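You operate a simulated robot arm through the tools that you are given. There is no shell and no other tool. Be economical: measure what you need, move in short steps, check, and stop when the job is done.

You are at the controls of a simulated two-armed robot. One attempt, no reset.

Task
Fetch the sensor from the yellow bay and set it on the top of the side table. Then open the left drawer of the parts bench, take the black weight from the top of the board stand and leave it in the inside the left drawer of the parts bench and shut the drawer again. Then fetch the paper cone from the top of the board stand and stand it on the top of the packing table. Then take the cone on the top of the packing table and put it away on the low shelf of the packing table. Then take the block from the top of the board stand and put it on the ledge of the winders. Then push the left drawer of the packing table shut. Do these in the order given. Set down upright: sensor, paper cone, cone, block.

The check looks at the end state, three seconds after you hand in, the way a careful person would. Anything else that was tipped, shoved, dropped, spilled or broken makes it a failure.

Robot
Two 7-joint arms with two-finger parallel grippers on one trunk, on a base that drives. Base frame: it is fixed to the floor where the robot stands at the start and does not move with it; the origin is under the middle of the robot, x ahead of it, y to its left, z up. Units: mm, rad, N and s.
The left shoulder is at the start at [-82, 119, 851], the right one opposite. With the tool pointing down near the work surface each hand reaches from about 180 to 600 mm from the robot's upright axis, wherever it stands, measured 20 degrees to its own side. Places, roughly: block (10x4x5 cm) [800, -100, 800]; cone [1000, -1750, 1000]; inside the left drawer of the parts bench [-1500, -1700, 700]; ledge of the winders (186x17 cm) [3240, 2000, 400]; left drawer of the packing table [300, -800, 700]; left drawer of the parts bench [-1400, -1700, 800]; low shelf of the packing table [700, -1400, 200]; paper cone (7x7x17 cm) [800, 300, 800]; sensor (4x3x5 cm) [500, 0, 800]; top of the packing table [700, -1400, 800]; top of the side table [-1600, -2400, 800]; weight [750, 250, 750]. Payload 3.43 kg a hand.
Tool frame (each hand has its own): the origin (TCP) lies between the finger pads and is the grasp point; the fingertips stand 30 mm ahead of it; z points along the fingers, y is the line along which they close. The gripper opens to 94 mm. The fingers are 28 mm wide and 10 mm thick; the gripper's body (50 by 96 mm) begins 55 mm behind the TCP.
Orientation is that of the tool frame in the base frame, as [roll, pitch, yaw] about the fixed x, y, z axes, in that order (R = Rz(yaw) Ry(pitch) Rx(roll)). With the fingers straight down and closing along the base's y, the tool's x points along the base's -x, its y along +y and its z along -z.

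Tools
- The arms move only by the tool move_arm. It takes "left_rows", "right_rows" or both (then of equal length, played together; a hand with none holds still); each is a list of rows, each an object (a shift or turn left out is 0, a gripper value left out holds the last) with "offset": the shift along the tool's x, y, z in units of 20 mm (1.0 is 20 mm), a list of three; "turn": the turn, a rotation vector about the tool's x, y, z in units of 8 degrees (1.0 is 8 degrees), a list of three; "hand": the gripper command, from -1 (shut) to 1 (fully open), values between in proportion. In form: [{"offset": [x, y, z], "turn": [rx, ry, rz], "hand": hand}, ...]. A call has 1 to 8 rows; each row shifts and turns the commanded pose from where the row before left it, along the tool's axes as they then stand. A call with a number of a shift or a turn outside -1 to 1 is refused whole. Rows are played at 5 a second. More than 50 mm and 0.15 rad between two rows, or a gripper value outside its range, and nothing of the call is played. A pose out of reach is approached as far as the arm can. The call stops where the force on the tool passes 40 N (or 10 N more than at its start, if that is more) or the arm is blocked; 0.2 s more then pass. The fingers move at their own pace (about 153 mm/s each) and stop on an object; they squeeze with about 25 N. The grip force told is the motor's: it shows also when the fingers shut on nothing. Time passes only in rows, and 0.2 s behind the last, so rows that do not move let the fingers close. It gives the time, the measured TCP pose, the force on the tool (base axes), the opening and the grip force at its end, in the units of the frame above (readings bear some noise), with the torque about the TCP (base axes, N m) and any sound that the robot's microphone picked up.
- Cameras (640 x 400 px; columns grow to the right, rows downward): "scene" is now at [9.8, -37.9, 1544.2]; the picture's right is [-0.55, -0.83, 0.00], its down [-0.72, 0.48, -0.50] and it looks along [0.41, -0.28, -0.87] (base axes); focal length 283 px, centre (320, 200). "left" rides on the left gripper at [76, -14, -102] in its tool frame; the picture's right is [0.18, 0.98, 0.00], its down [-0.75, 0.14, -0.64] and it looks along [-0.63, 0.12, 0.77] (tool axes); focal length 243 px, centre (320, 200). "right" rides on the right gripper at [76, 14, -103] in its tool frame; the picture's right is [-0.18, 0.98, 0.00], its down [-0.75, -0.14, -0.64] and it looks along [-0.63, -0.12, 0.77] (tool axes); focal length 243 px, centre (320, 200). There is no depth. A picture from a camera that has moved, and an enlarged one, comes with that camera's place and axes in the base frame and with its lens.
- snapshot(camera): a new picture of that camera. It takes no simulated time.
- lift_body(by): slides the trunk up (or, below 0, down) by that many mm; the arms and the scene camera ride with it, the base frame stays. It gives what a move gives, with no picture.
- roll_base(legs): drives the robot by 1 to 6 legs, each [ahead, left, turn to the left] in mm, mm and rad, along the robot's own axes; the way and the turn of a leg run together, so that a leg with both is an arc; at most 1500 mm and 3.142 rad a leg. The arms and the cameras ride along, it lands a little off, and it stops where it bumps. It gives what a move gives.
- turn_head(pan, tilt): turns the head with the scene camera to pan (to the left, within 2.496 rad either way) and tilt (down, from -0.506 to 1.204), counted from straight ahead of the robot. It gives what a move gives.
- close_up(camera, box): a new picture of the part [left, top, right, bottom] of that camera's present view, enlarged. It takes no simulated time.
- finish_job(): hands the job in; it is judged then, once.

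Go step by step. Nothing tells you exact positions but the pictures and the camera data: compare them with the known pose of the tool, close in by small moves and look again before you grip or let go. The budget is 196 turns and 184 pictures, counting those below and the enlarged ones. Unless the task says otherwise, let go and move clear before handing in, and close with one line.

The tools are called by a JSON object that holds its "api" and its "payload". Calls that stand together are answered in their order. move_arm: Moves the arms, as the interface text tells. Its arguments: {"type":"object","properties":{"left_rows":{"type":"array"},"right_rows":{"type":"array"}},"required":[]} The other tools are called the same way: lift_body (by) slides the trunk up or down; roll_base (legs) drives the base; turn_head (pan, tilt) turns the head that bears the scene camera; snapshot (camera) takes a picture; close_up (camera, box) takes an enlarged picture of a part of a camera's view; finish_job () hands the job in.

At the start:

```text
time: 0.0
left_eef_pos: [357.9, 61.5, 1011.8]
left_tool_rot: [3.141, 0.002, -3.141]
left_wrist_force: [0.0, -0.6, 0.0]
left_torque: [0.0, -0.02, 0.01]
left_width: 94.0
left_grasp_force: 0.0
right_eef_pos: [300.2, -205.9, 992.0]
right_tool_rot: [-3.139, 0.001, -3.141]
right_wrist_force: [0.0, -0.6, -0.7]
right_torque: [-0.02, 0.01, 0.0]
right_width: 94.1
right_grasp_force: 0.1
trunk travel left (down, up): [-275.0, 60.0]
robot x, y, heading: [-3.6, -0.3, -0.003]
head pan, tilt: [-0.585, 1.049]
```

scene: 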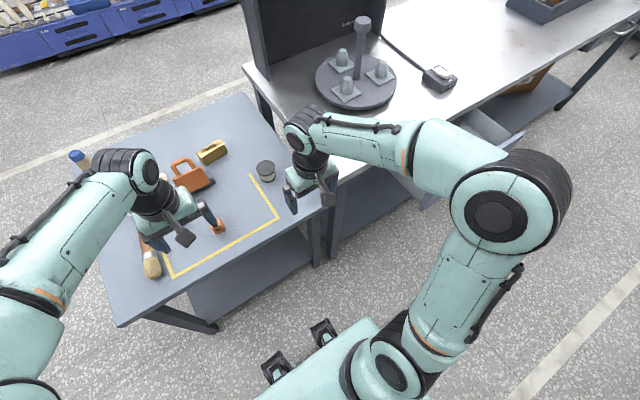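
right: 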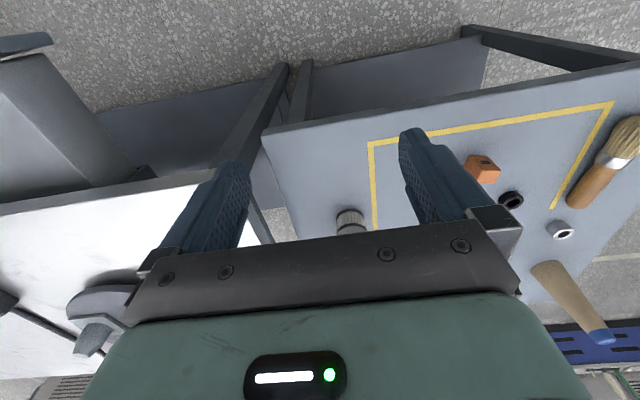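
left: 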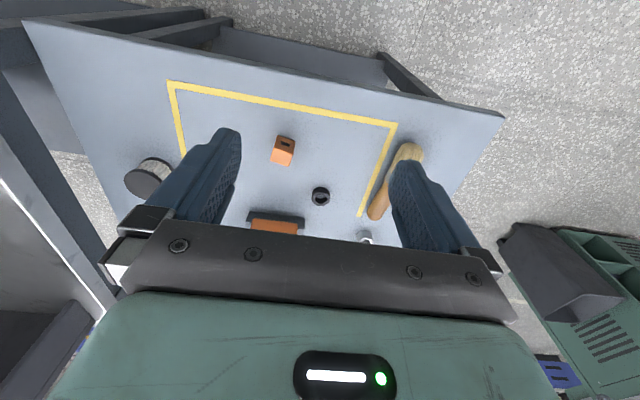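

I see the board stand ahead with a yellow-taped bay, holding a small orange object (probably the sensor), and the packing table to the right. I'll look around before moving.

{"api": "close_up", "payload": {"camera": "scene", "box": [60, 80, 340, 310]}}

{"api": "close_up", "payload": {"camera": "left", "box": [100, 60, 500, 310]}}

{"api": "turn_head", "payload": {"pan": 0.0, "tilt": 0.8}}

{"api": "snapshot", "payload": {"camera": "scene"}}

{"api": "turn_head", "payload": {"pan": -1.1, "tilt": 0.6}}

{"api": "snapshot", "payload": {"camera": "scene"}}

{"api": "turn_head", "payload": {"pan": -2.3, "tilt": 0.45}}

{"api": "snapshot", "payload": {"camera": "scene"}}

{"api": "turn_head", "payload": {"pan": 0.6, "tilt": 0.3}}

{"api": "snapshot", "payload": {"camera": "scene"}}

```text
1.74 times, centred on (200, 195) of scene
camera zoom: at [9.8, -37.9, 1544.2], right [-0.55, -0.83, 0.0], down [-0.72, 0.48, -0.5], along [0.41, -0.28, -0.87], focal length 492 px, centre (529, 209)
```

zoom: 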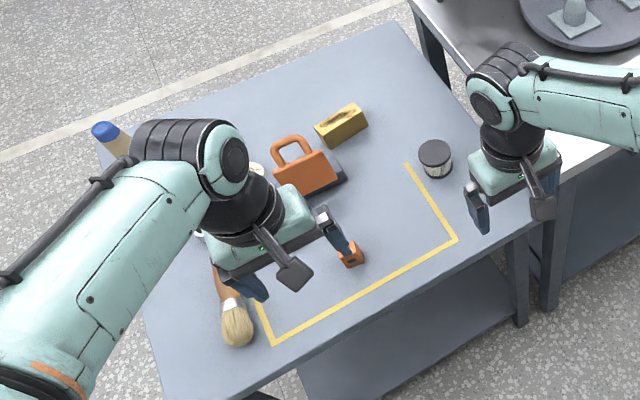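

```text
1.60 times, centred on (300, 185) of left
camera zoom: at [282.2, 46.9, 1113.2], right [-0.18, 0.98, 0.0], down [0.75, 0.14, 0.64], along [0.63, 0.12, -0.77], focal length 388 px, centre (352, 224)
```

zoom: 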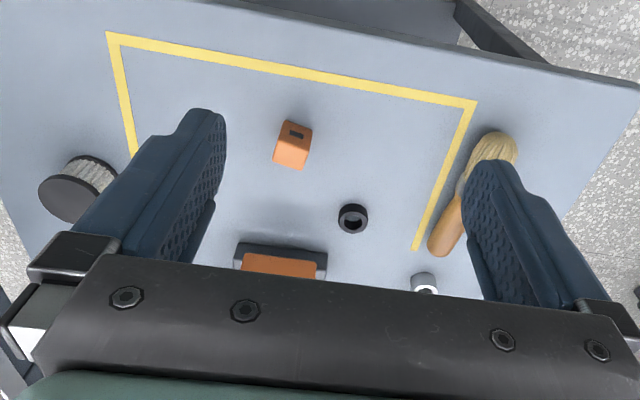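

```text
time: 1.0
left_eef_pos: [357.8, 62.3, 1011.5]
left_tool_rot: [-3.141, 0.001, -3.141]
left_wrist_force: [0.0, 0.0, -0.1]
left_torque: [-0.02, 0.0, 0.01]
left_width: 94.1
left_grasp_force: 0.1
right_eef_pos: [299.5, -205.9, 992.2]
right_tool_rot: [-3.14, 0.0, -3.141]
right_wrist_force: [0.1, 0.3, -0.1]
right_torque: [0.02, -0.01, 0.0]
right_width: 94.1
right_grasp_force: 0.2
trunk travel left (down, up): [-275.0, 60.0]
robot x, y, heading: [-3.9, 3.6, 0.001]
head pan, tilt: [0.0, 0.799]
```

```text
178 pictures are left
camera scene: at [35.1, -1.3, 1562.7], right [0.0, -1.0, 0.0], down [-0.72, 0.0, -0.7], along [0.7, 0.0, -0.72], focal length 283 px, centre (320, 200)
```

scene: 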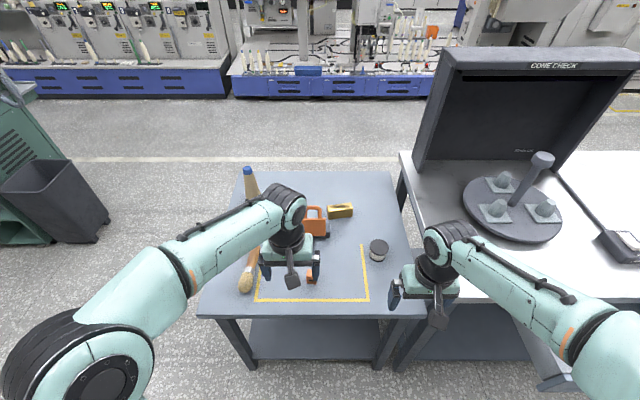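

```text
time: 2.3
left_eef_pos: [358.2, 62.9, 1011.4]
left_tool_rot: [3.141, 0.001, 3.141]
left_wrist_force: [-0.4, 0.2, 0.9]
left_torque: [0.03, -0.01, -0.01]
left_width: 94.2
left_grasp_force: 0.0
right_eef_pos: [300.6, -205.8, 991.8]
right_tool_rot: [3.141, 0.001, 3.141]
right_wrist_force: [-0.2, 0.5, -0.9]
right_torque: [0.01, 0.0, 0.03]
right_width: 93.9
right_grasp_force: 0.1
trunk travel left (down, up): [-275.0, 60.0]
robot x, y, heading: [1.0, -0.0, 0.0]
head pan, tilt: [-1.1, 0.6]
```

```text
177 pictures are left
camera scene: at [-5.4, -79.9, 1579.5], right [-0.89, -0.45, 0.0], down [-0.26, 0.5, -0.82], along [0.38, -0.73, -0.57], focal length 283 px, centre (320, 200)
```

scene: 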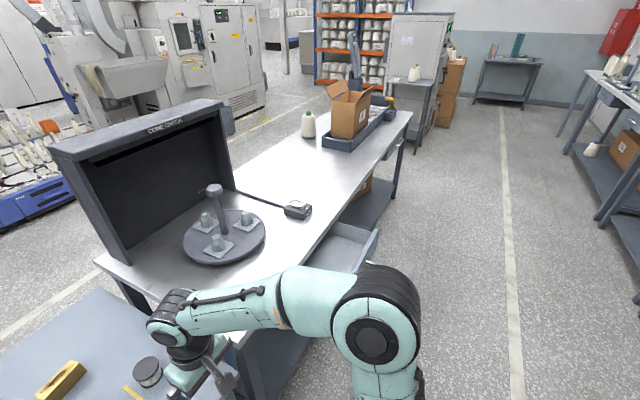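

```text
time: 3.7
left_eef_pos: [358.9, 62.2, 1011.9]
left_tool_rot: [-3.141, 0.001, -3.141]
left_wrist_force: [0.1, -0.9, -0.2]
left_torque: [-0.03, 0.01, 0.02]
left_width: 94.0
left_grasp_force: 0.0
right_eef_pos: [299.3, -206.2, 990.7]
right_tool_rot: [-3.14, 0.001, -3.141]
right_wrist_force: [0.0, -0.3, 0.0]
right_torque: [-0.02, -0.02, 0.0]
right_width: 94.1
right_grasp_force: 0.1
trunk travel left (down, up): [-275.0, 60.0]
robot x, y, heading: [-1.0, -0.8, -0.001]
head pan, tilt: [-2.3, 0.45]
```

```text
176 pictures are left
camera scene: at [-106.8, -69.8, 1593.1], right [-0.75, 0.67, 0.0], down [0.29, 0.32, -0.9], along [-0.6, -0.67, -0.44], focal length 283 px, centre (320, 200)
```

scene: 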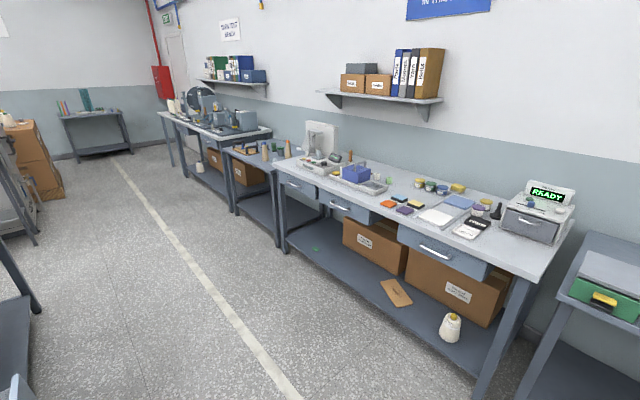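

```text
time: 6.2
left_eef_pos: [358.3, 61.3, 1011.4]
left_tool_rot: [-3.14, 0.0, 3.141]
left_wrist_force: [-0.6, 1.0, -0.5]
left_torque: [0.01, -0.03, 0.01]
left_width: 93.9
left_grasp_force: 0.0
right_eef_pos: [299.3, -205.1, 991.9]
right_tool_rot: [-3.141, 0.0, 3.142]
right_wrist_force: [0.1, -0.7, -0.2]
right_torque: [-0.02, 0.0, -0.01]
right_width: 93.9
right_grasp_force: 0.1
trunk travel left (down, up): [-275.0, 60.0]
robot x, y, heading: [-1.1, 2.4, -0.001]
head pan, tilt: [0.6, 0.3]
```

```text
175 pictures are left
camera scene: at [31.5, 51.5, 1607.0], right [0.56, -0.83, 0.0], down [-0.24, -0.17, -0.96], along [0.79, 0.54, -0.3], focal length 283 px, centre (320, 200)
```

scene: 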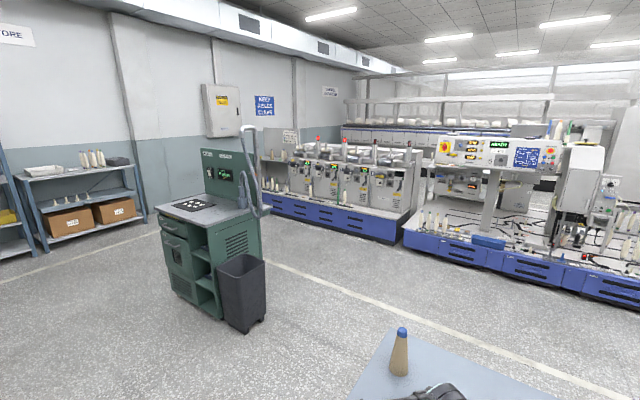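

The sensor looks to be at about (505, 23), with the block at (762, -81). I'll bring the left hand above the sensor and look again.

{"api": "move_arm", "payload": {"left_rows": [{"offset": [-1, -0.27, 0.5], "hand": 1}, {"offset": [-1, -0.27, 0.5]}, {"offset": [-1, -0.27, 0.5]}, {"offset": [-1, -0.27, 0.5]}, {"offset": [-1, -0.27, 0.5]}, {"offset": [-1, -0.27, 0.5]}, {"offset": [-1, -0.27, 0.5]}]}}

{"api": "snapshot", "payload": {"camera": "left"}}

{"api": "turn_head", "payload": {"pan": 0.0, "tilt": 0.95}}

{"api": "close_up", "payload": {"camera": "scene", "box": [180, 60, 440, 300]}}

```text
time: 7.8
left_eef_pos: [499.7, 24.5, 943.8]
left_tool_rot: [-3.141, -0.001, -3.141]
left_wrist_force: [0.3, 0.5, -0.6]
left_torque: [0.0, 0.01, 0.02]
left_width: 94.0
left_grasp_force: 0.0
right_eef_pos: [300.1, -205.5, 991.3]
right_tool_rot: [3.141, 0.0, -3.141]
right_wrist_force: [-0.3, 0.5, 0.2]
right_torque: [0.03, 0.04, -0.01]
right_width: 93.8
right_grasp_force: 0.1
trunk travel left (down, up): [-275.0, 60.0]
robot x, y, heading: [-2.7, -2.8, 0.001]
head pan, tilt: [0.6, 0.3]
```

```text
174 pictures are left
camera left: at [423.4, 8.8, 1043.7], right [-0.18, 0.98, 0.0], down [0.75, 0.14, 0.64], along [0.63, 0.12, -0.77], focal length 243 px, centre (320, 200)
```

left: 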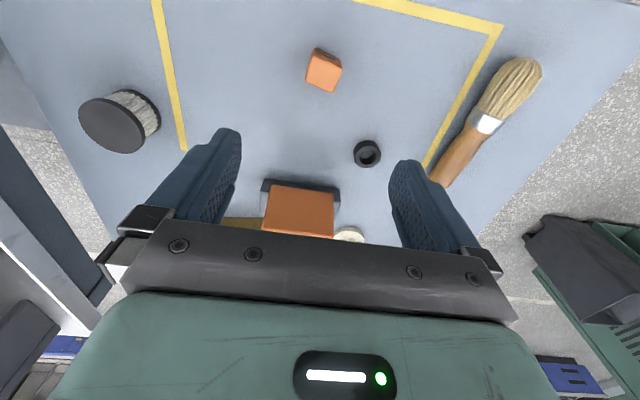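

```text
time: 8.9
left_eef_pos: [498.9, 24.5, 942.3]
left_tool_rot: [3.14, 0.0, 3.14]
left_wrist_force: [-0.2, -0.8, -0.7]
left_torque: [0.01, 0.0, -0.02]
left_width: 94.0
left_grasp_force: 0.1
right_eef_pos: [298.6, -205.7, 991.3]
right_tool_rot: [-3.142, 0.001, -3.141]
right_wrist_force: [0.0, 0.5, 0.1]
right_torque: [-0.02, 0.01, -0.01]
right_width: 93.9
right_grasp_force: 0.1
trunk travel left (down, up): [-275.0, 60.0]
robot x, y, heading: [-2.0, 1.6, 0.002]
head pan, tilt: [0.0, 0.949]
```

```text
1.67 times, centred on (310, 180) of scene
camera zoom: at [27.1, -1.1, 1551.2], right [0.0, -1.0, 0.0], down [-0.81, 0.0, -0.58], along [0.58, 0.0, -0.81], focal length 472 px, centre (337, 233)
```

zoom: 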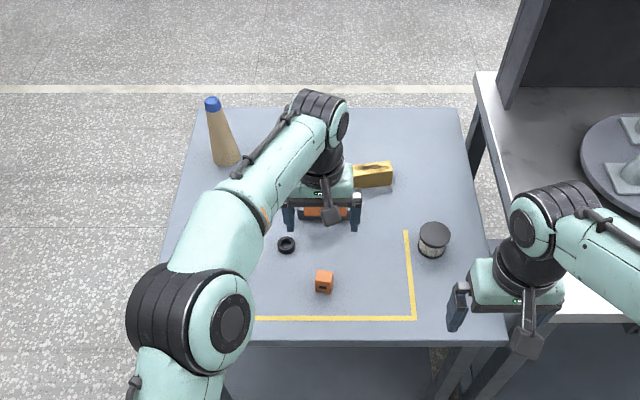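

The sensor's top triangulates to about (470, 21, 805), so the table is at about 755. I'll descend closer over it.

{"api": "move_arm", "payload": {"left_rows": [{"offset": [0.75, -0.05, 0.95]}, {"offset": [0.75, -0.05, 0.95]}, {"offset": [0, -0.05, 0.95]}, {"offset": [0, 0, 0.8]}]}}

{"api": "snapshot", "payload": {"camera": "left"}}

```text
time: 9.9
left_eef_pos: [469.7, 21.7, 867.9]
left_tool_rot: [-3.141, 0.0, -3.141]
left_wrist_force: [0.2, -0.6, -0.6]
left_torque: [0.0, 0.0, -0.01]
left_width: 94.2
left_grasp_force: 0.1
right_eef_pos: [299.6, -206.3, 991.8]
right_tool_rot: [-3.141, 0.001, -3.14]
right_wrist_force: [-0.3, -0.6, -0.4]
right_torque: [-0.01, 0.0, 0.01]
right_width: 94.0
right_grasp_force: 0.1
trunk travel left (down, up): [-275.0, 60.0]
robot x, y, heading: [-2.2, 1.7, -0.004]
head pan, tilt: [0.0, 0.949]
```

```text
172 pictures are left
camera left: at [393.6, 6.5, 970.3], right [-0.18, 0.98, 0.0], down [0.75, 0.14, 0.64], along [0.63, 0.12, -0.77], focal length 243 px, centre (320, 200)
```

left: 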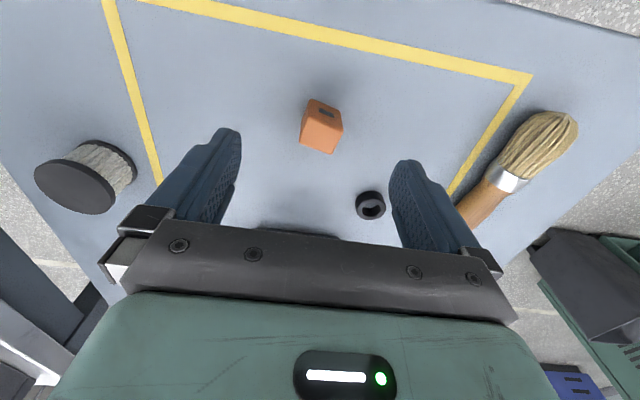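

Zooming to see the sensor's orientation.

{"api": "close_up", "payload": {"camera": "left", "box": [270, 80, 370, 170]}}

{"api": "close_up", "payload": {"camera": "scene", "box": [270, 190, 360, 260]}}

```text
4.44 times, centred on (320, 125) of left
camera zoom: at [393.6, 6.5, 970.3], right [-0.18, 0.98, 0.0], down [0.75, 0.14, 0.64], along [0.63, 0.12, -0.77], focal length 1078 px, centre (320, 533)
```

zoom: 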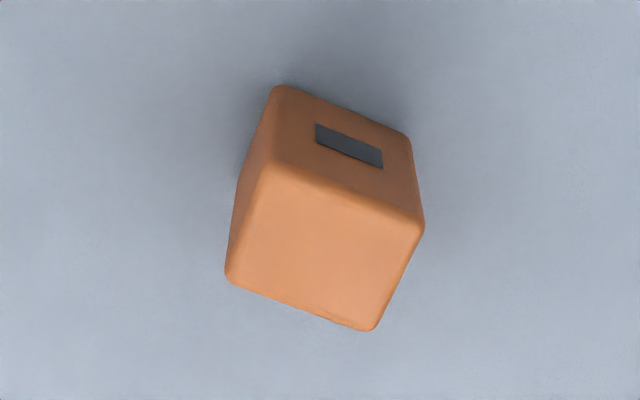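

```text
5.71 times, centred on (315, 225) of scene
camera zoom: at [27.1, -1.2, 1551.1], right [0.0, -1.0, 0.0], down [-0.81, 0.0, -0.58], along [0.58, 0.0, -0.81], focal length 1617 px, centre (349, 57)
```

zoom: 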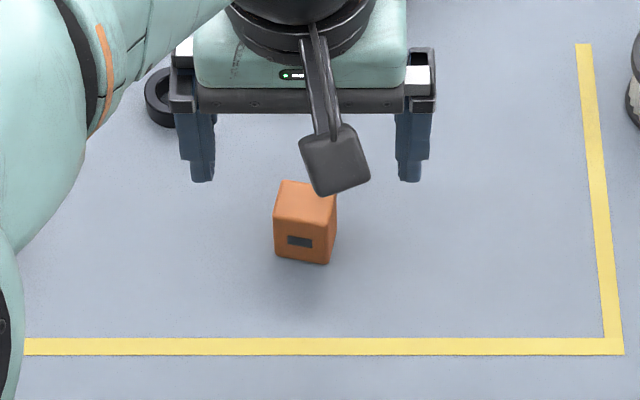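

Better triangulation puts the sensor's top at z≈768, centred on (487, 25) and yawed about -10°. I'll align and come down partway.

{"api": "move_arm", "payload": {"left_rows": [{"offset": [-0.87, 0.17, 0.6]}, {"offset": [0, 0, 0.6], "turn": [0, 0, 0.62]}, {"offset": [0, 0, 0.9], "turn": [0, 0, 0.63]}, {"offset": [0, 0, 0.9]}]}}

{"api": "snapshot", "payload": {"camera": "left"}}

{"api": "close_up", "payload": {"camera": "scene", "box": [270, 190, 360, 260]}}

```text
time: 10.9
left_eef_pos: [485.4, 24.1, 809.1]
left_tool_rot: [3.141, 0.0, 2.965]
left_wrist_force: [1.0, 0.5, -0.8]
left_torque: [0.04, -0.01, -0.02]
left_width: 94.1
left_grasp_force: 0.0
right_eef_pos: [299.4, -206.0, 991.5]
right_tool_rot: [-3.141, 0.0, 3.141]
right_wrist_force: [0.2, 0.4, 0.2]
right_torque: [0.01, 0.01, 0.01]
right_width: 94.1
right_grasp_force: 0.1
trunk travel left (down, up): [-275.0, 60.0]
robot x, y, heading: [-0.1, -0.8, 0.001]
head pan, tilt: [0.0, 0.949]
```

```text
169 pictures are left
camera left: at [407.9, 22.6, 910.9], right [-0.01, 1.0, 0.0], down [0.77, 0.01, 0.64], along [0.64, 0.01, -0.77], focal length 243 px, centre (320, 200)
```

left: 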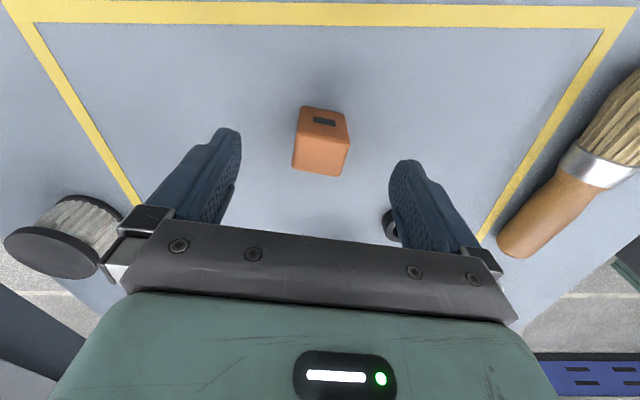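

```text
5.71 times, centred on (315, 225) of scene
camera zoom: at [27.1, -1.3, 1551.1], right [0.0, -1.0, 0.0], down [-0.81, 0.0, -0.58], along [0.58, 0.0, -0.81], focal length 1617 px, centre (349, 57)
```

zoom: 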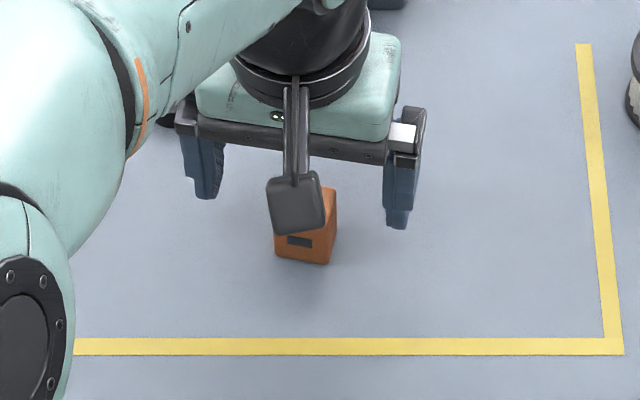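

Aligned over the sensor. I'll descend to z≈763 and close.

{"api": "move_arm", "payload": {"left_rows": [{"offset": [0, 0, 0.8]}, {"offset": [0, 0, 0.8]}, {"offset": [0, 0, 0.7]}, {"hand": -1}, {}, {}, {}]}}

{"api": "snapshot", "payload": {"camera": "left"}}

```text
time: 12.0
left_eef_pos: [489.2, 24.8, 769.6]
left_tool_rot: [-3.14, 0.015, 2.969]
left_wrist_force: [-4.4, 1.2, 13.1]
left_torque: [0.39, 0.25, 0.17]
left_width: 35.4
left_grasp_force: 24.6
right_eef_pos: [298.4, -205.6, 991.8]
right_tool_rot: [-3.14, 0.002, 3.141]
right_wrist_force: [-0.1, -0.5, 0.0]
right_torque: [0.0, -0.02, -0.02]
right_width: 93.9
right_grasp_force: 0.1
trunk travel left (down, up): [-275.0, 60.0]
robot x, y, heading: [0.3, 0.6, 0.0]
head pan, tilt: [0.0, 0.949]
stopped in row 5 (left hand): the force on the tool passed its limit at 46 N (the readings are from after the stop); the commanded pose is now the measured one
```

```text
167 pictures are left
camera left: at [409.5, 22.5, 870.6], right [-0.01, 1.0, 0.0], down [0.76, 0.01, 0.65], along [0.65, 0.01, -0.76], focal length 243 px, centre (320, 200)
```

left: 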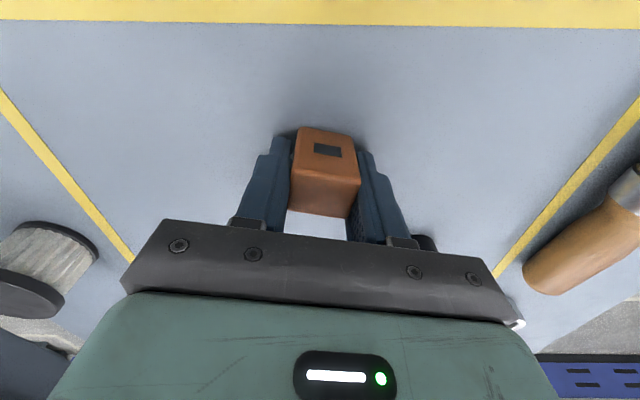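

The fingers touched the table, so its top is about z=739, but the sensor is gripped at 35 mm width. I'll lift straight up and look at the rest of the board.

{"api": "move_arm", "payload": {"left_rows": [{"offset": [0, 0, -0.5]}, {"offset": [0, 0, -1]}, {"offset": [0, 0, -1]}, {"offset": [0, 0, -1]}, {"offset": [0, 0, -1]}, {"offset": [1, 0, -1]}, {"offset": [1, 0, -1]}, {"offset": [1, 0, -1]}]}}

{"api": "snapshot", "payload": {"camera": "scene"}}

{"api": "snapshot", "payload": {"camera": "left"}}

```text
time: 13.8
left_eef_pos: [426.4, 35.1, 917.6]
left_tool_rot: [-3.141, 0.012, 2.969]
left_wrist_force: [0.0, 0.1, -0.7]
left_torque: [0.01, -0.05, -0.02]
left_width: 35.3
left_grasp_force: 24.8
right_eef_pos: [299.1, -204.5, 991.7]
right_tool_rot: [-3.141, -0.002, -3.141]
right_wrist_force: [0.7, -0.4, -0.9]
right_torque: [-0.01, 0.01, 0.02]
right_width: 93.8
right_grasp_force: 0.0
trunk travel left (down, up): [-275.0, 60.0]
robot x, y, heading: [-0.2, -0.9, -0.002]
head pan, tilt: [0.0, 0.949]
```

```text
166 pictures are left
camera scene: at [26.3, -0.8, 1551.1], right [0.0, -1.0, 0.0], down [-0.81, 0.0, -0.58], along [0.58, 0.0, -0.81], focal length 283 px, centre (320, 200)
```

scene: 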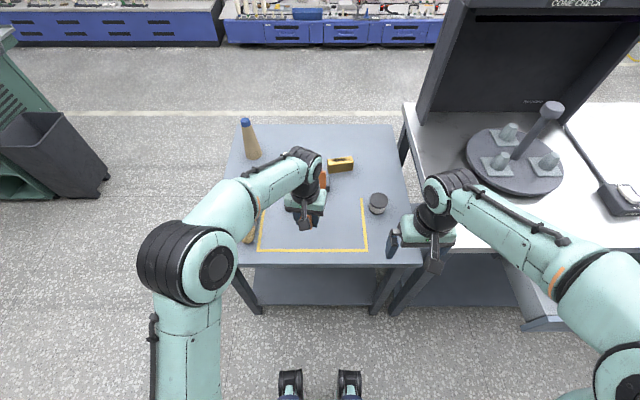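

```text
165 pictures are left
camera left: at [347.6, 33.2, 1018.1], right [-0.01, 1.0, 0.0], down [0.76, 0.01, 0.65], along [0.65, 0.01, -0.76], focal length 243 px, centre (320, 200)
```

left: 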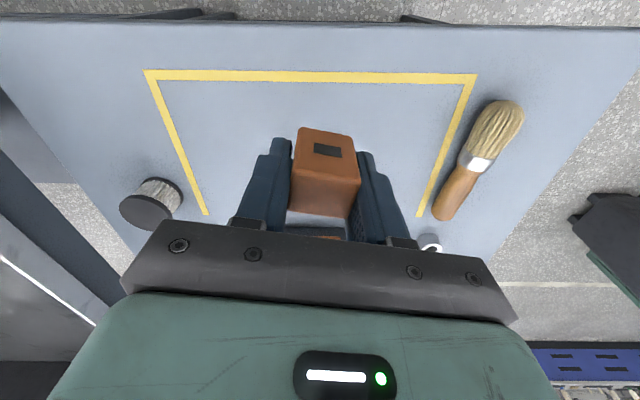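

The sensor is in hand. I'll raise a bit, back off and drive down the aisle to face the side table.

{"api": "move_arm", "payload": {"left_rows": [{"offset": [1, 0, -1]}, {"offset": [1, 0, -1]}, {"offset": [1, 0, -1]}, {"offset": [1, 0, 0]}]}}

{"api": "roll_base", "payload": {"legs": [[-450, 0, 0], [0, 0, -1.571], [1200, 0, 0], [1100, 0, 0], [0, 0, -1.571]]}}

{"api": "turn_head", "payload": {"pan": 0.0, "tilt": 0.7}}

{"api": "snapshot", "payload": {"camera": "scene"}}

```text
time: 14.8
left_eef_pos: [348.5, 48.1, 976.3]
left_tool_rot: [-3.139, 0.012, 2.968]
left_wrist_force: [0.6, -1.3, -0.5]
left_torque: [0.03, -0.01, -0.01]
left_width: 35.4
left_grasp_force: 25.1
right_eef_pos: [299.7, -206.6, 991.4]
right_tool_rot: [3.141, 0.001, 3.141]
right_wrist_force: [0.9, 0.0, 0.1]
right_torque: [0.0, -0.01, 0.02]
right_width: 94.0
right_grasp_force: 0.1
trunk travel left (down, up): [-275.0, 60.0]
robot x, y, heading: [1.2, 2.1, -0.001]
head pan, tilt: [0.0, 0.949]
```

```text
time: 35.9
left_eef_pos: [-809.9, -2328.1, 975.9]
left_tool_rot: [-3.141, 0.011, -0.177]
left_wrist_force: [0.2, 0.0, -0.8]
left_torque: [0.01, 0.02, 0.02]
left_width: 35.3
left_grasp_force: 25.1
right_eef_pos: [-761.2, -2076.7, 990.7]
right_tool_rot: [-3.141, 0.0, -0.004]
right_wrist_force: [-0.2, -0.2, -0.8]
right_torque: [0.0, 0.02, -0.01]
right_width: 94.0
right_grasp_force: 0.0
trunk travel left (down, up): [-275.0, 60.0]
robot x, y, heading: [-462.8, -2279.8, 3.138]
head pan, tilt: [0.0, 0.949]
```

```text
time: 36.7
left_eef_pos: [-809.6, -2330.0, 977.5]
left_tool_rot: [-3.139, 0.011, -0.176]
left_wrist_force: [0.6, 0.0, -0.4]
left_torque: [-0.01, -0.01, 0.02]
left_width: 35.3
left_grasp_force: 25.0
right_eef_pos: [-761.3, -2077.0, 990.9]
right_tool_rot: [3.141, -0.001, -0.003]
right_wrist_force: [-0.2, 0.8, -0.5]
right_torque: [0.04, 0.0, -0.01]
right_width: 94.0
right_grasp_force: 0.1
trunk travel left (down, up): [-275.0, 60.0]
robot x, y, heading: [-464.1, -2283.6, 3.133]
head pan, tilt: [0.0, 0.7]
```

```text
164 pictures are left
camera scene: at [-504.8, -2283.2, 1570.9], right [0.0, 1.0, 0.0], down [0.64, 0.0, -0.76], along [-0.76, 0.0, -0.64], focal length 283 px, centre (320, 200)
```

scene: 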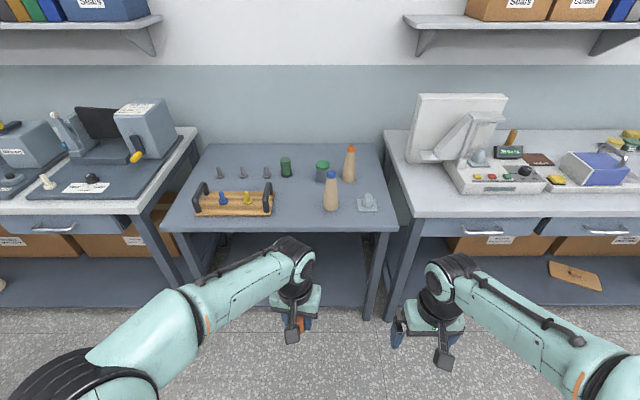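

The side table has a free gap between the tray and the blue-tipped cone, around (-1405, -2375). I'll drive up to it.

{"api": "roll_base", "payload": {"legs": [[440, 0, 0]]}}

{"api": "turn_head", "payload": {"pan": 0.0, "tilt": 0.95}}

{"api": "snapshot", "payload": {"camera": "scene"}}

{"api": "snapshot", "payload": {"camera": "left"}}

```text
time: 39.4
left_eef_pos: [-1248.0, -2324.3, 975.7]
left_tool_rot: [-3.14, 0.011, -0.18]
left_wrist_force: [-0.2, 0.5, 0.1]
left_torque: [0.04, 0.01, 0.01]
left_width: 35.4
left_grasp_force: 25.3
right_eef_pos: [-1197.7, -2072.2, 992.2]
right_tool_rot: [-3.141, 0.001, -0.009]
right_wrist_force: [-0.1, 0.0, 0.1]
right_torque: [0.01, 0.0, 0.01]
right_width: 93.8
right_grasp_force: 0.0
trunk travel left (down, up): [-275.0, 60.0]
robot x, y, heading: [-898.5, -2280.1, 3.133]
head pan, tilt: [0.0, 0.7]
```

```text
time: 40.1
left_eef_pos: [-1248.9, -2324.0, 976.8]
left_tool_rot: [3.141, 0.012, -0.178]
left_wrist_force: [0.2, 0.0, -0.7]
left_torque: [0.01, -0.03, 0.04]
left_width: 35.5
left_grasp_force: 24.7
right_eef_pos: [-1197.5, -2070.6, 992.0]
right_tool_rot: [-3.141, 0.0, -0.006]
right_wrist_force: [-0.4, -0.4, 0.6]
right_torque: [-0.05, -0.01, 0.02]
right_width: 93.8
right_grasp_force: 0.1
trunk travel left (down, up): [-275.0, 60.0]
robot x, y, heading: [-898.7, -2280.1, 3.133]
head pan, tilt: [0.0, 0.949]
```

```text
163 pictures are left
camera scene: at [-930.0, -2281.0, 1551.2], right [0.01, 1.0, 0.0], down [0.81, -0.01, -0.58], along [-0.58, 0.0, -0.81], focal length 283 px, centre (320, 200)
```

scene: 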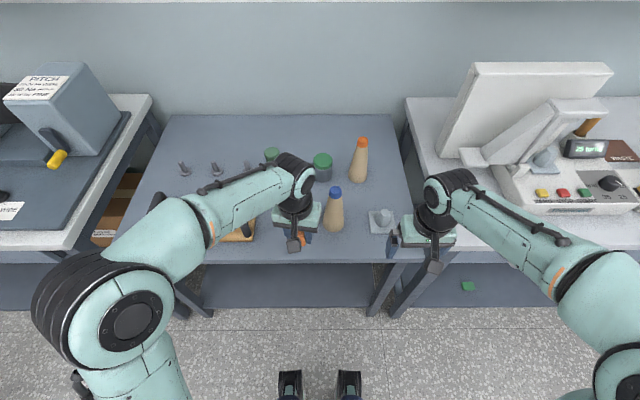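

```text
162 pictures are left
camera left: at [-1169.1, -2326.3, 1077.2], right [0.0, -1.0, 0.0], down [-0.76, -0.01, 0.65], along [-0.65, 0.0, -0.76], focal length 243 px, centre (320, 200)
```

left: 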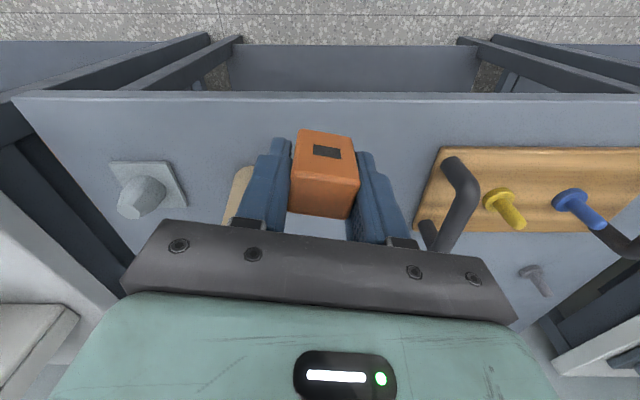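

The gap spans y from -2507 (tray) to -2275 (cone), so I'll put the sensor at about (-1370, -2392). Moving over it and lowering.

{"api": "move_arm", "payload": {"left_rows": [{"offset": [-0.9, 0.735, 0]}, {"offset": [-0.9, 0.735, 0]}, {"offset": [-0.9, 0.735, 0.5]}, {"offset": [-0.9, 0.735, 1]}, {"offset": [-0.9, 0.735, 1]}, {"offset": [-0.9, 0.735, 1]}, {"offset": [0, 0, 1]}, {"offset": [0, 0, 1]}]}}

{"api": "snapshot", "payload": {"camera": "left"}}

{"api": "snapshot", "payload": {"camera": "scene"}}

```text
time: 41.9
left_eef_pos: [-1371.5, -2392.7, 867.7]
left_tool_rot: [-3.139, 0.011, -0.18]
left_wrist_force: [-0.7, -0.3, -1.3]
left_torque: [-0.01, 0.02, 0.04]
left_width: 35.4
left_grasp_force: 24.8
right_eef_pos: [-1198.4, -2071.0, 992.2]
right_tool_rot: [3.142, 0.001, -0.005]
right_wrist_force: [-0.1, -0.2, 0.7]
right_torque: [-0.03, -0.03, -0.02]
right_width: 94.1
right_grasp_force: 0.0
trunk travel left (down, up): [-275.0, 60.0]
robot x, y, heading: [-900.7, -2275.8, 3.137]
head pan, tilt: [0.0, 0.949]
```

```text
161 pictures are left
camera left: at [-1292.8, -2392.9, 968.4], right [0.0, -1.0, 0.0], down [-0.76, -0.01, 0.65], along [-0.65, 0.0, -0.76], focal length 243 px, centre (320, 200)
```

left: 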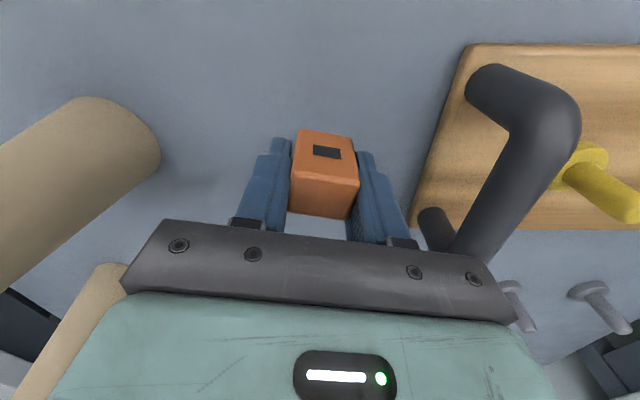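

```text
160 pictures are left
camera scene: at [-930.5, -2281.1, 1551.1], right [0.01, 1.0, 0.0], down [0.81, -0.01, -0.58], along [-0.58, 0.0, -0.81], focal length 283 px, centre (320, 200)
```

scene: 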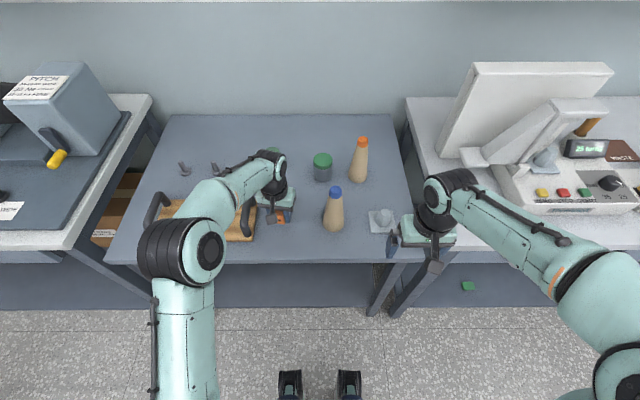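

The spot is clear on both sides. I'll lower toward the surface.

{"api": "move_arm", "payload": {"left_rows": [{"offset": [0, 0, 1]}, {"offset": [0, 0, 1]}, {"offset": [0, 0, 1]}, {"offset": [0, 0, 0.4]}]}}

{"api": "snapshot", "payload": {"camera": "left"}}

```text
time: 42.6
left_eef_pos: [-1372.0, -2390.3, 831.0]
left_tool_rot: [-3.14, 0.017, -0.179]
left_wrist_force: [7.6, -0.6, 17.2]
left_torque: [-0.42, -0.5, 0.17]
left_width: 35.1
left_grasp_force: 24.6
right_eef_pos: [-1197.3, -2072.0, 991.6]
right_tool_rot: [3.141, 0.003, -0.006]
right_wrist_force: [-0.8, -0.1, -0.1]
right_torque: [0.01, -0.04, 0.0]
right_width: 93.9
right_grasp_force: 0.0
trunk travel left (down, up): [-275.0, 60.0]
robot x, y, heading: [-896.7, -2280.8, 3.134]
head pan, tilt: [0.0, 0.949]
stopped in row 3 (left hand): the force on the tool passed its limit at 59 N (the readings are from after the stop); the commanded pose is now the measured one
```

```text
159 pictures are left
camera left: at [-1293.6, -2392.5, 930.3], right [0.01, -1.0, 0.0], down [-0.76, -0.01, 0.66], along [-0.66, 0.0, -0.76], focal length 243 px, centre (320, 200)
```

left: 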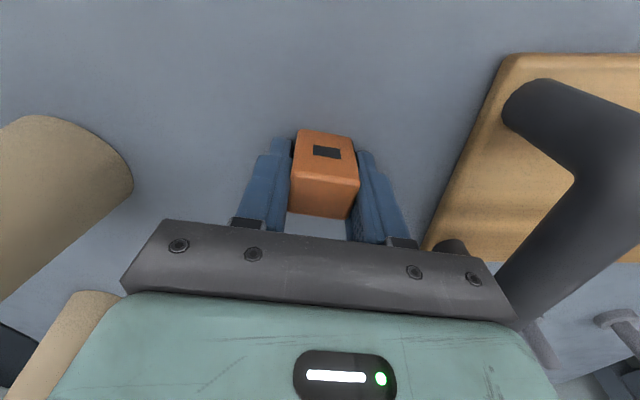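

Contact at TCP z=831, so the table is at about 800. I'll check closely before letting go.

{"api": "close_up", "payload": {"camera": "scene", "box": [210, 140, 360, 260]}}

{"api": "close_up", "payload": {"camera": "left", "box": [220, 100, 420, 240]}}

```text
3.33 times, centred on (285, 200) of scene
camera zoom: at [-928.7, -2280.9, 1551.2], right [0.01, 1.0, 0.0], down [0.81, -0.01, -0.58], along [-0.58, 0.0, -0.81], focal length 943 px, centre (437, 200)
```

zoom: 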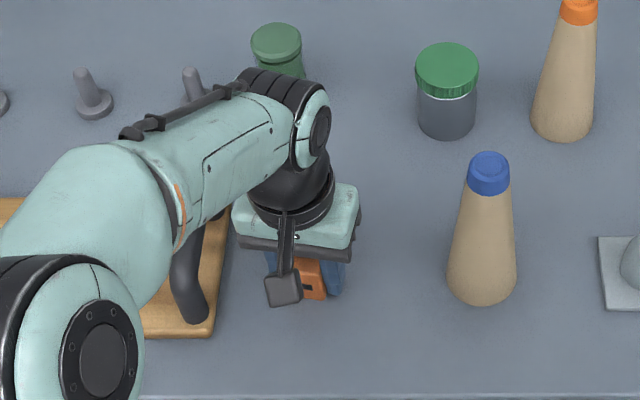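

```text
2.86 times, centred on (320, 170) of left
camera zoom: at [-1293.6, -2392.5, 930.3], right [0.01, -1.0, 0.0], down [-0.76, -0.01, 0.66], along [-0.66, 0.0, -0.76], focal length 693 px, centre (320, 286)
```

zoom: 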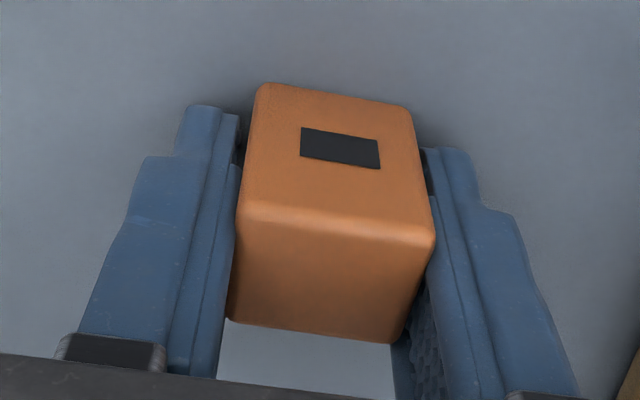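

The sensor is resting on the table. I'll release it with a partial opening and rise straight up.

{"api": "move_arm", "payload": {"left_rows": [{"hand": 0.3}, {}, {}, {"offset": [0, 0, -0.5]}, {"offset": [0, 0, -1]}, {"offset": [0, 0, -1]}, {"offset": [0, 0, -1]}, {"offset": [0, 0, -1]}]}}

{"api": "snapshot", "payload": {"camera": "left"}}

```text
time: 44.5
left_eef_pos: [-1373.1, -2391.5, 917.6]
left_tool_rot: [-3.14, 0.016, -0.183]
left_wrist_force: [0.4, -0.3, 0.6]
left_torque: [-0.03, 0.02, 0.0]
left_width: 61.1
left_grasp_force: 0.1
right_eef_pos: [-1196.8, -2072.3, 992.4]
right_tool_rot: [-3.141, 0.0, -0.007]
right_wrist_force: [-0.5, 0.0, 0.4]
right_torque: [0.0, -0.01, 0.01]
right_width: 93.8
right_grasp_force: 0.1
trunk travel left (down, up): [-275.0, 60.0]
robot x, y, heading: [-898.9, -2279.1, 3.127]
head pan, tilt: [0.0, 0.949]
```

```text
156 pictures are left
camera left: at [-1293.5, -2392.8, 1018.2], right [0.0, -1.0, 0.0], down [-0.76, -0.01, 0.65], along [-0.65, 0.0, -0.76], focal length 243 px, centre (320, 200)
```

left: 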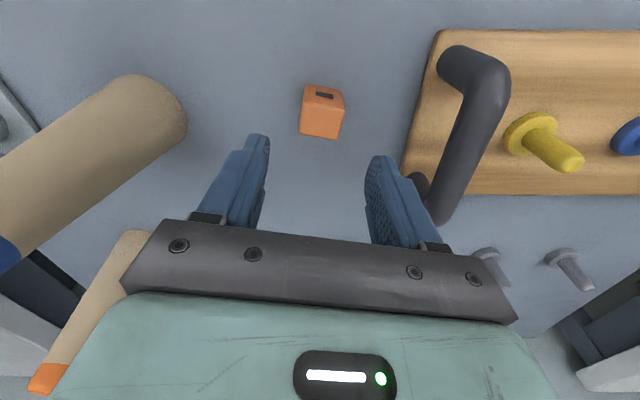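

The sensor stands upright on the side table. I'll raise the arm, back off and shift across to the parts bench's left drawer.

{"api": "move_arm", "payload": {"left_rows": [{"offset": [0.2, 0, -1]}, {"offset": [0.5, -0.5, -1]}, {"offset": [1, -1, -1]}, {"offset": [1, -1, -0.5]}, {"offset": [1, -1, 0]}, {"offset": [1, 0, 0]}, {"offset": [1, 0, 0]}, {"offset": [1, 0, 0], "turn": [0, 0, -1]}]}}

{"api": "roll_base", "payload": {"legs": [[-250, 0, 0], [0, -600, 0]]}}

{"api": "turn_head", "payload": {"pan": 0.0, "tilt": 0.85}}

{"api": "snapshot", "payload": {"camera": "scene"}}

{"api": "snapshot", "payload": {"camera": "right"}}

```text
time: 46.2
left_eef_pos: [-1227.2, -2347.8, 986.9]
left_tool_rot: [-3.137, 0.017, -0.041]
left_wrist_force: [0.0, 0.2, 0.0]
left_torque: [0.02, -0.02, 0.03]
left_width: 61.1
left_grasp_force: 0.0
right_eef_pos: [-1198.1, -2072.5, 990.8]
right_tool_rot: [-3.141, 0.0, -0.007]
right_wrist_force: [-0.6, -0.3, -0.5]
right_torque: [0.01, 0.01, -0.02]
right_width: 93.8
right_grasp_force: 0.0
trunk travel left (down, up): [-275.0, 60.0]
robot x, y, heading: [-901.3, -2281.6, 3.13]
head pan, tilt: [0.0, 0.949]
```

```text
time: 53.5
left_eef_pos: [-977.7, -1734.6, 986.4]
left_tool_rot: [-3.14, 0.016, -0.03]
left_wrist_force: [0.0, -0.1, -0.1]
left_torque: [0.0, 0.02, 0.02]
left_width: 61.2
left_grasp_force: 0.1
right_eef_pos: [-952.0, -1461.5, 990.9]
right_tool_rot: [3.14, 0.0, 0.004]
right_wrist_force: [-0.7, 0.5, -0.3]
right_torque: [-0.02, 0.05, 0.04]
right_width: 94.2
right_grasp_force: 0.1
trunk travel left (down, up): [-275.0, 60.0]
robot x, y, heading: [-650.4, -1661.3, -3.142]
head pan, tilt: [0.0, 0.949]
```

```text
time: 54.2
left_eef_pos: [-977.9, -1735.7, 986.1]
left_tool_rot: [-3.137, 0.015, -0.029]
left_wrist_force: [-0.8, 0.3, -0.5]
left_torque: [0.01, 0.02, -0.02]
left_width: 61.2
left_grasp_force: 0.1
right_eef_pos: [-953.0, -1460.8, 991.0]
right_tool_rot: [3.141, 0.0, 0.005]
right_wrist_force: [-0.1, 0.1, 0.7]
right_torque: [0.01, 0.01, 0.01]
right_width: 94.3
right_grasp_force: 0.0
trunk travel left (down, up): [-275.0, 60.0]
robot x, y, heading: [-653.2, -1666.7, -3.133]
head pan, tilt: [0.0, 0.85]
```

```text
155 pictures are left
camera scene: at [-687.1, -1666.2, 1558.6], right [-0.01, 1.0, 0.0], down [0.75, 0.0, -0.66], along [-0.66, 0.0, -0.75], focal length 283 px, centre (320, 200)
```

scene: 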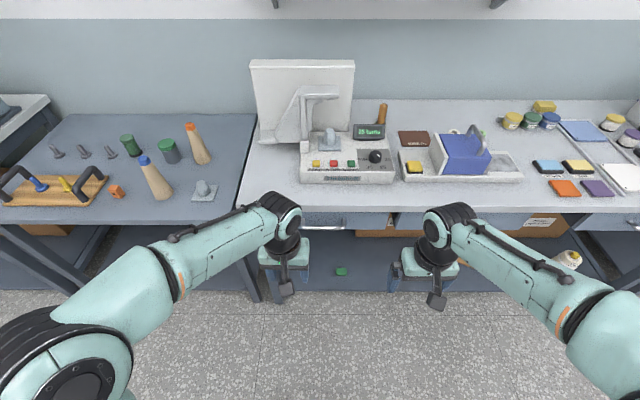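

```text
154 pictures are left
camera right: at [-874.8, -1473.8, 1094.1], right [-0.18, -0.98, 0.0], down [-0.75, 0.14, 0.64], along [-0.63, 0.11, -0.77], focal length 243 px, centre (320, 200)
```

right: 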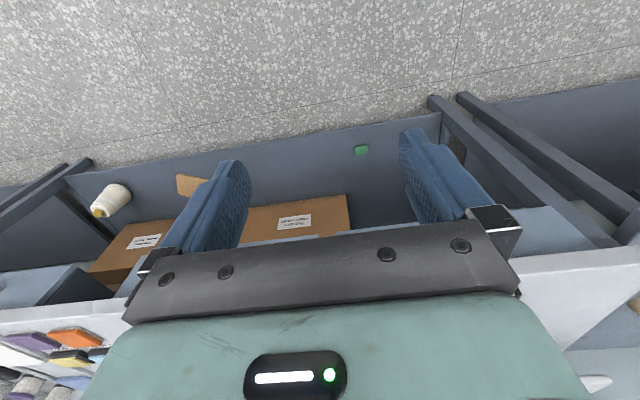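

The left drawer's handle shows near scene column 330. I'll zoom in to measure it.

{"api": "close_up", "payload": {"camera": "scene", "box": [250, 180, 430, 290]}}

{"api": "turn_head", "payload": {"pan": 0.0, "tilt": 0.5}}

{"api": "lift_body", "payload": {"by": -200}}

{"api": "snapshot", "payload": {"camera": "scene"}}

```text
3.56 times, centred on (340, 235) of scene
camera zoom: at [-687.1, -1666.2, 1558.6], right [-0.01, 1.0, 0.0], down [0.75, 0.0, -0.66], along [-0.66, 0.0, -0.75], focal length 1006 px, centre (249, 76)
```

zoom: 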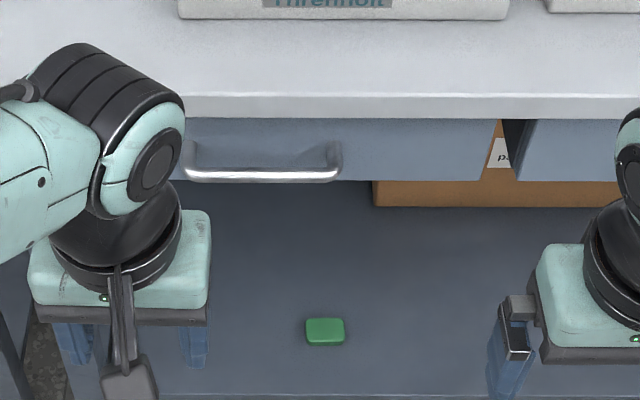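

```text
time: 55.0
left_eef_pos: [-976.8, -1735.6, 987.3]
left_tool_rot: [-3.138, 0.016, -0.028]
left_wrist_force: [0.5, -0.1, -0.1]
left_torque: [0.04, 0.0, -0.01]
left_width: 61.3
left_grasp_force: 0.1
right_eef_pos: [-952.2, -1461.1, 991.8]
right_tool_rot: [3.141, 0.0, 0.003]
right_wrist_force: [0.4, -0.9, 0.6]
right_torque: [-0.01, 0.01, 0.0]
right_width: 94.2
right_grasp_force: 0.0
trunk travel left (down, up): [-275.0, 60.0]
robot x, y, heading: [-649.8, -1664.7, -3.132]
head pan, tilt: [0.0, 0.499]
```

```text
time: 57.2
left_eef_pos: [-978.1, -1735.7, 788.0]
left_tool_rot: [-3.138, 0.017, -0.03]
left_wrist_force: [-0.5, 0.8, -0.9]
left_torque: [0.0, -0.01, -0.01]
left_width: 61.0
left_grasp_force: 0.1
right_eef_pos: [-951.2, -1460.7, 791.3]
right_tool_rot: [-3.141, 0.001, 0.005]
right_wrist_force: [0.3, -0.1, -0.2]
right_torque: [-0.02, -0.01, 0.0]
right_width: 94.0
right_grasp_force: 0.0
trunk travel left (down, up): [-75.0, 260.0]
robot x, y, heading: [-648.5, -1666.5, -3.134]
head pan, tilt: [0.0, 0.499]
```

```text
152 pictures are left
camera scene: at [-729.3, -1666.4, 1382.6], right [-0.01, 1.0, 0.0], down [0.48, 0.0, -0.88], along [-0.88, 0.0, -0.48], focal length 283 px, centre (320, 200)
```

scene: 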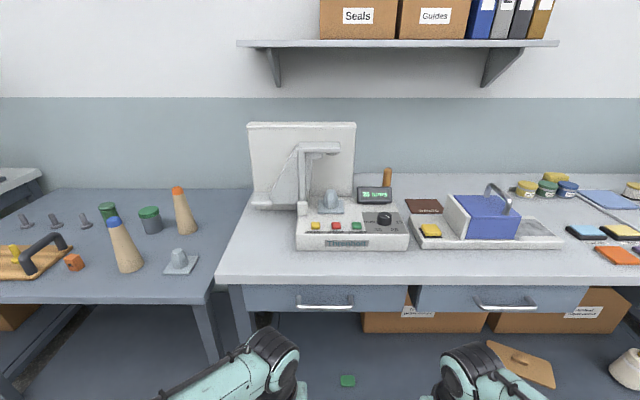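

Handle is roughly at (-1215, -1650, 825). I'll reshape the right hand to point forward with fingers closing vertically to grip the bar, starting with a forward shift and pitch.

{"api": "lift_body", "payload": {"by": 120}}

{"api": "move_arm", "payload": {"right_rows": [{"offset": [-1, 0, 0], "turn": [0, -0.9, 0]}, {"offset": [-1, 0, 0], "turn": [0, -0.9, 0]}, {"offset": [-1, 0, 0], "turn": [0, -0.9, 0]}, {"offset": [-1, 0, 0], "turn": [0, -0.9, 0]}, {"offset": [-1, 0, 0], "turn": [0, -0.9, 0]}, {"offset": [0, 0, 0.5], "turn": [0, -0.9, 0]}, {"offset": [0, 0, 0.5], "turn": [0, -0.9, 0]}, {"offset": [0, 0, 0.5], "turn": [0, -0.9, 0]}]}}

{"api": "snapshot", "payload": {"camera": "scene"}}

```text
time: 58.7
left_eef_pos: [-978.1, -1736.2, 906.4]
left_tool_rot: [-3.138, 0.013, -0.032]
left_wrist_force: [-0.3, 0.2, 0.4]
left_torque: [-0.02, 0.0, 0.0]
left_width: 60.8
left_grasp_force: 0.0
right_eef_pos: [-952.1, -1460.5, 910.3]
right_tool_rot: [-3.141, 0.001, 0.006]
right_wrist_force: [0.5, -0.7, 0.5]
right_torque: [0.0, -0.03, -0.05]
right_width: 94.1
right_grasp_force: 0.0
trunk travel left (down, up): [-195.0, 140.0]
robot x, y, heading: [-652.6, -1668.3, -3.137]
head pan, tilt: [0.0, 0.499]
```

```text
time: 60.5
left_eef_pos: [-977.3, -1735.8, 907.1]
left_tool_rot: [-3.14, 0.016, -0.029]
left_wrist_force: [0.2, -0.2, 0.0]
left_torque: [-0.03, 0.03, -0.05]
left_width: 61.4
left_grasp_force: 0.0
right_eef_pos: [-1064.8, -1455.9, 914.1]
right_tool_rot: [-3.117, 0.943, 0.01]
right_wrist_force: [0.1, 0.3, 0.0]
right_torque: [0.02, -0.05, -0.03]
right_width: 94.0
right_grasp_force: 0.0
right hand out of reach, approached as far as the arm can: row 8
trunk travel left (down, up): [-195.0, 140.0]
robot x, y, heading: [-652.7, -1666.8, -3.139]
head pan, tilt: [0.0, 0.499]
```

```text
151 pictures are left
camera scene: at [-702.3, -1666.2, 1508.2], right [-0.01, 1.0, 0.0], down [0.48, 0.0, -0.88], along [-0.88, 0.0, -0.48], focal length 283 px, centre (320, 200)
```

scene: 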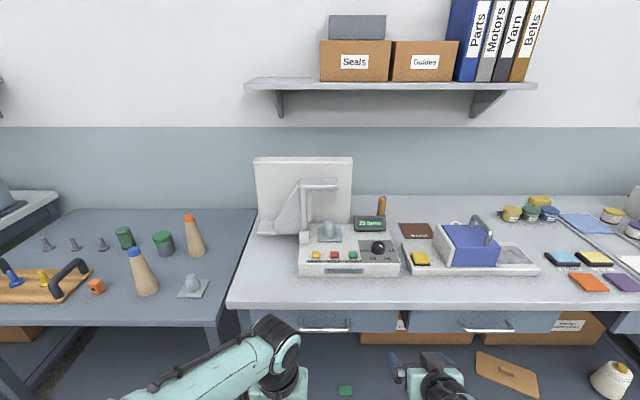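

The pitch stops near 54°, which is usable: fingers 36° below horizontal. I'll now roll the hand 90° about its own axis so it closes across the bar.

{"api": "move_arm", "payload": {"right_rows": [{"turn": [0, 0.5, 0]}, {"turn": [0, 0, 1]}, {"turn": [0, 0, 1]}, {"turn": [0, 0, 1]}, {"turn": [0, 0, 1]}, {"turn": [0, 0, 1]}, {"turn": [0, 0, 1]}, {"turn": [0, 0, 1]}]}}

{"api": "move_arm", "payload": {"right_rows": [{"turn": [0, 0, 1]}, {"turn": [0, 0, 1]}, {"turn": [0, 0, 1]}, {"turn": [0, 0, 1]}, {"turn": [0, 0, 0.25], "hand": -0.3}]}}

{"api": "snapshot", "payload": {"camera": "right"}}

```text
time: 62.3
left_eef_pos: [-977.4, -1737.1, 906.9]
left_tool_rot: [-3.138, 0.014, -0.03]
left_wrist_force: [-0.9, 0.0, -0.3]
left_torque: [-0.02, 0.01, 0.03]
left_width: 61.0
left_grasp_force: 0.1
right_eef_pos: [-1063.6, -1456.2, 917.1]
right_tool_rot: [2.369, 0.454, -1.171]
right_wrist_force: [-0.1, -0.2, 0.0]
right_torque: [-0.01, 0.02, 0.0]
right_width: 94.3
right_grasp_force: 0.0
trunk travel left (down, up): [-195.0, 140.0]
robot x, y, heading: [-653.2, -1666.1, -3.135]
head pan, tilt: [0.0, 0.499]
```

```text
time: 63.5
left_eef_pos: [-976.4, -1736.3, 906.7]
left_tool_rot: [-3.138, 0.019, -0.029]
left_wrist_force: [0.7, -0.2, -0.7]
left_torque: [-0.02, 0.01, 0.02]
left_width: 61.4
left_grasp_force: 0.0
right_eef_pos: [-1064.1, -1459.3, 923.6]
right_tool_rot: [2.274, 0.124, -1.522]
right_wrist_force: [0.2, 0.4, 0.0]
right_torque: [-0.01, -0.03, 0.01]
right_width: 33.1
right_grasp_force: 0.0
right hand out of reach, approached as far as the arm can: row 4, 5
trunk travel left (down, up): [-195.0, 140.0]
robot x, y, heading: [-651.0, -1664.7, -3.137]
head pan, tilt: [0.0, 0.499]
```

```text
150 pictures are left
camera right: at [-991.1, -1540.6, 990.7], right [-0.64, 0.06, 0.77], down [0.55, 0.74, 0.4], along [-0.54, 0.67, -0.5], focal length 243 px, centre (320, 200)
```

right: 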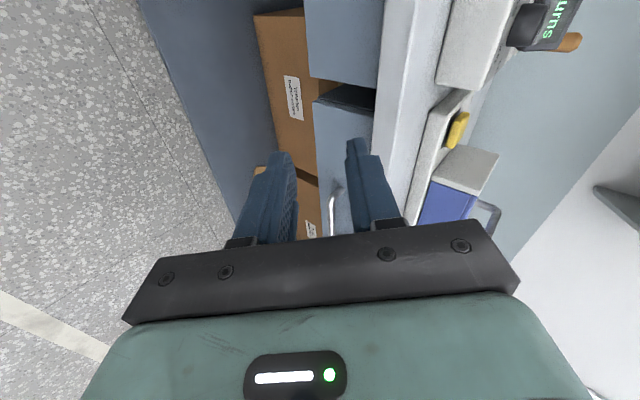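

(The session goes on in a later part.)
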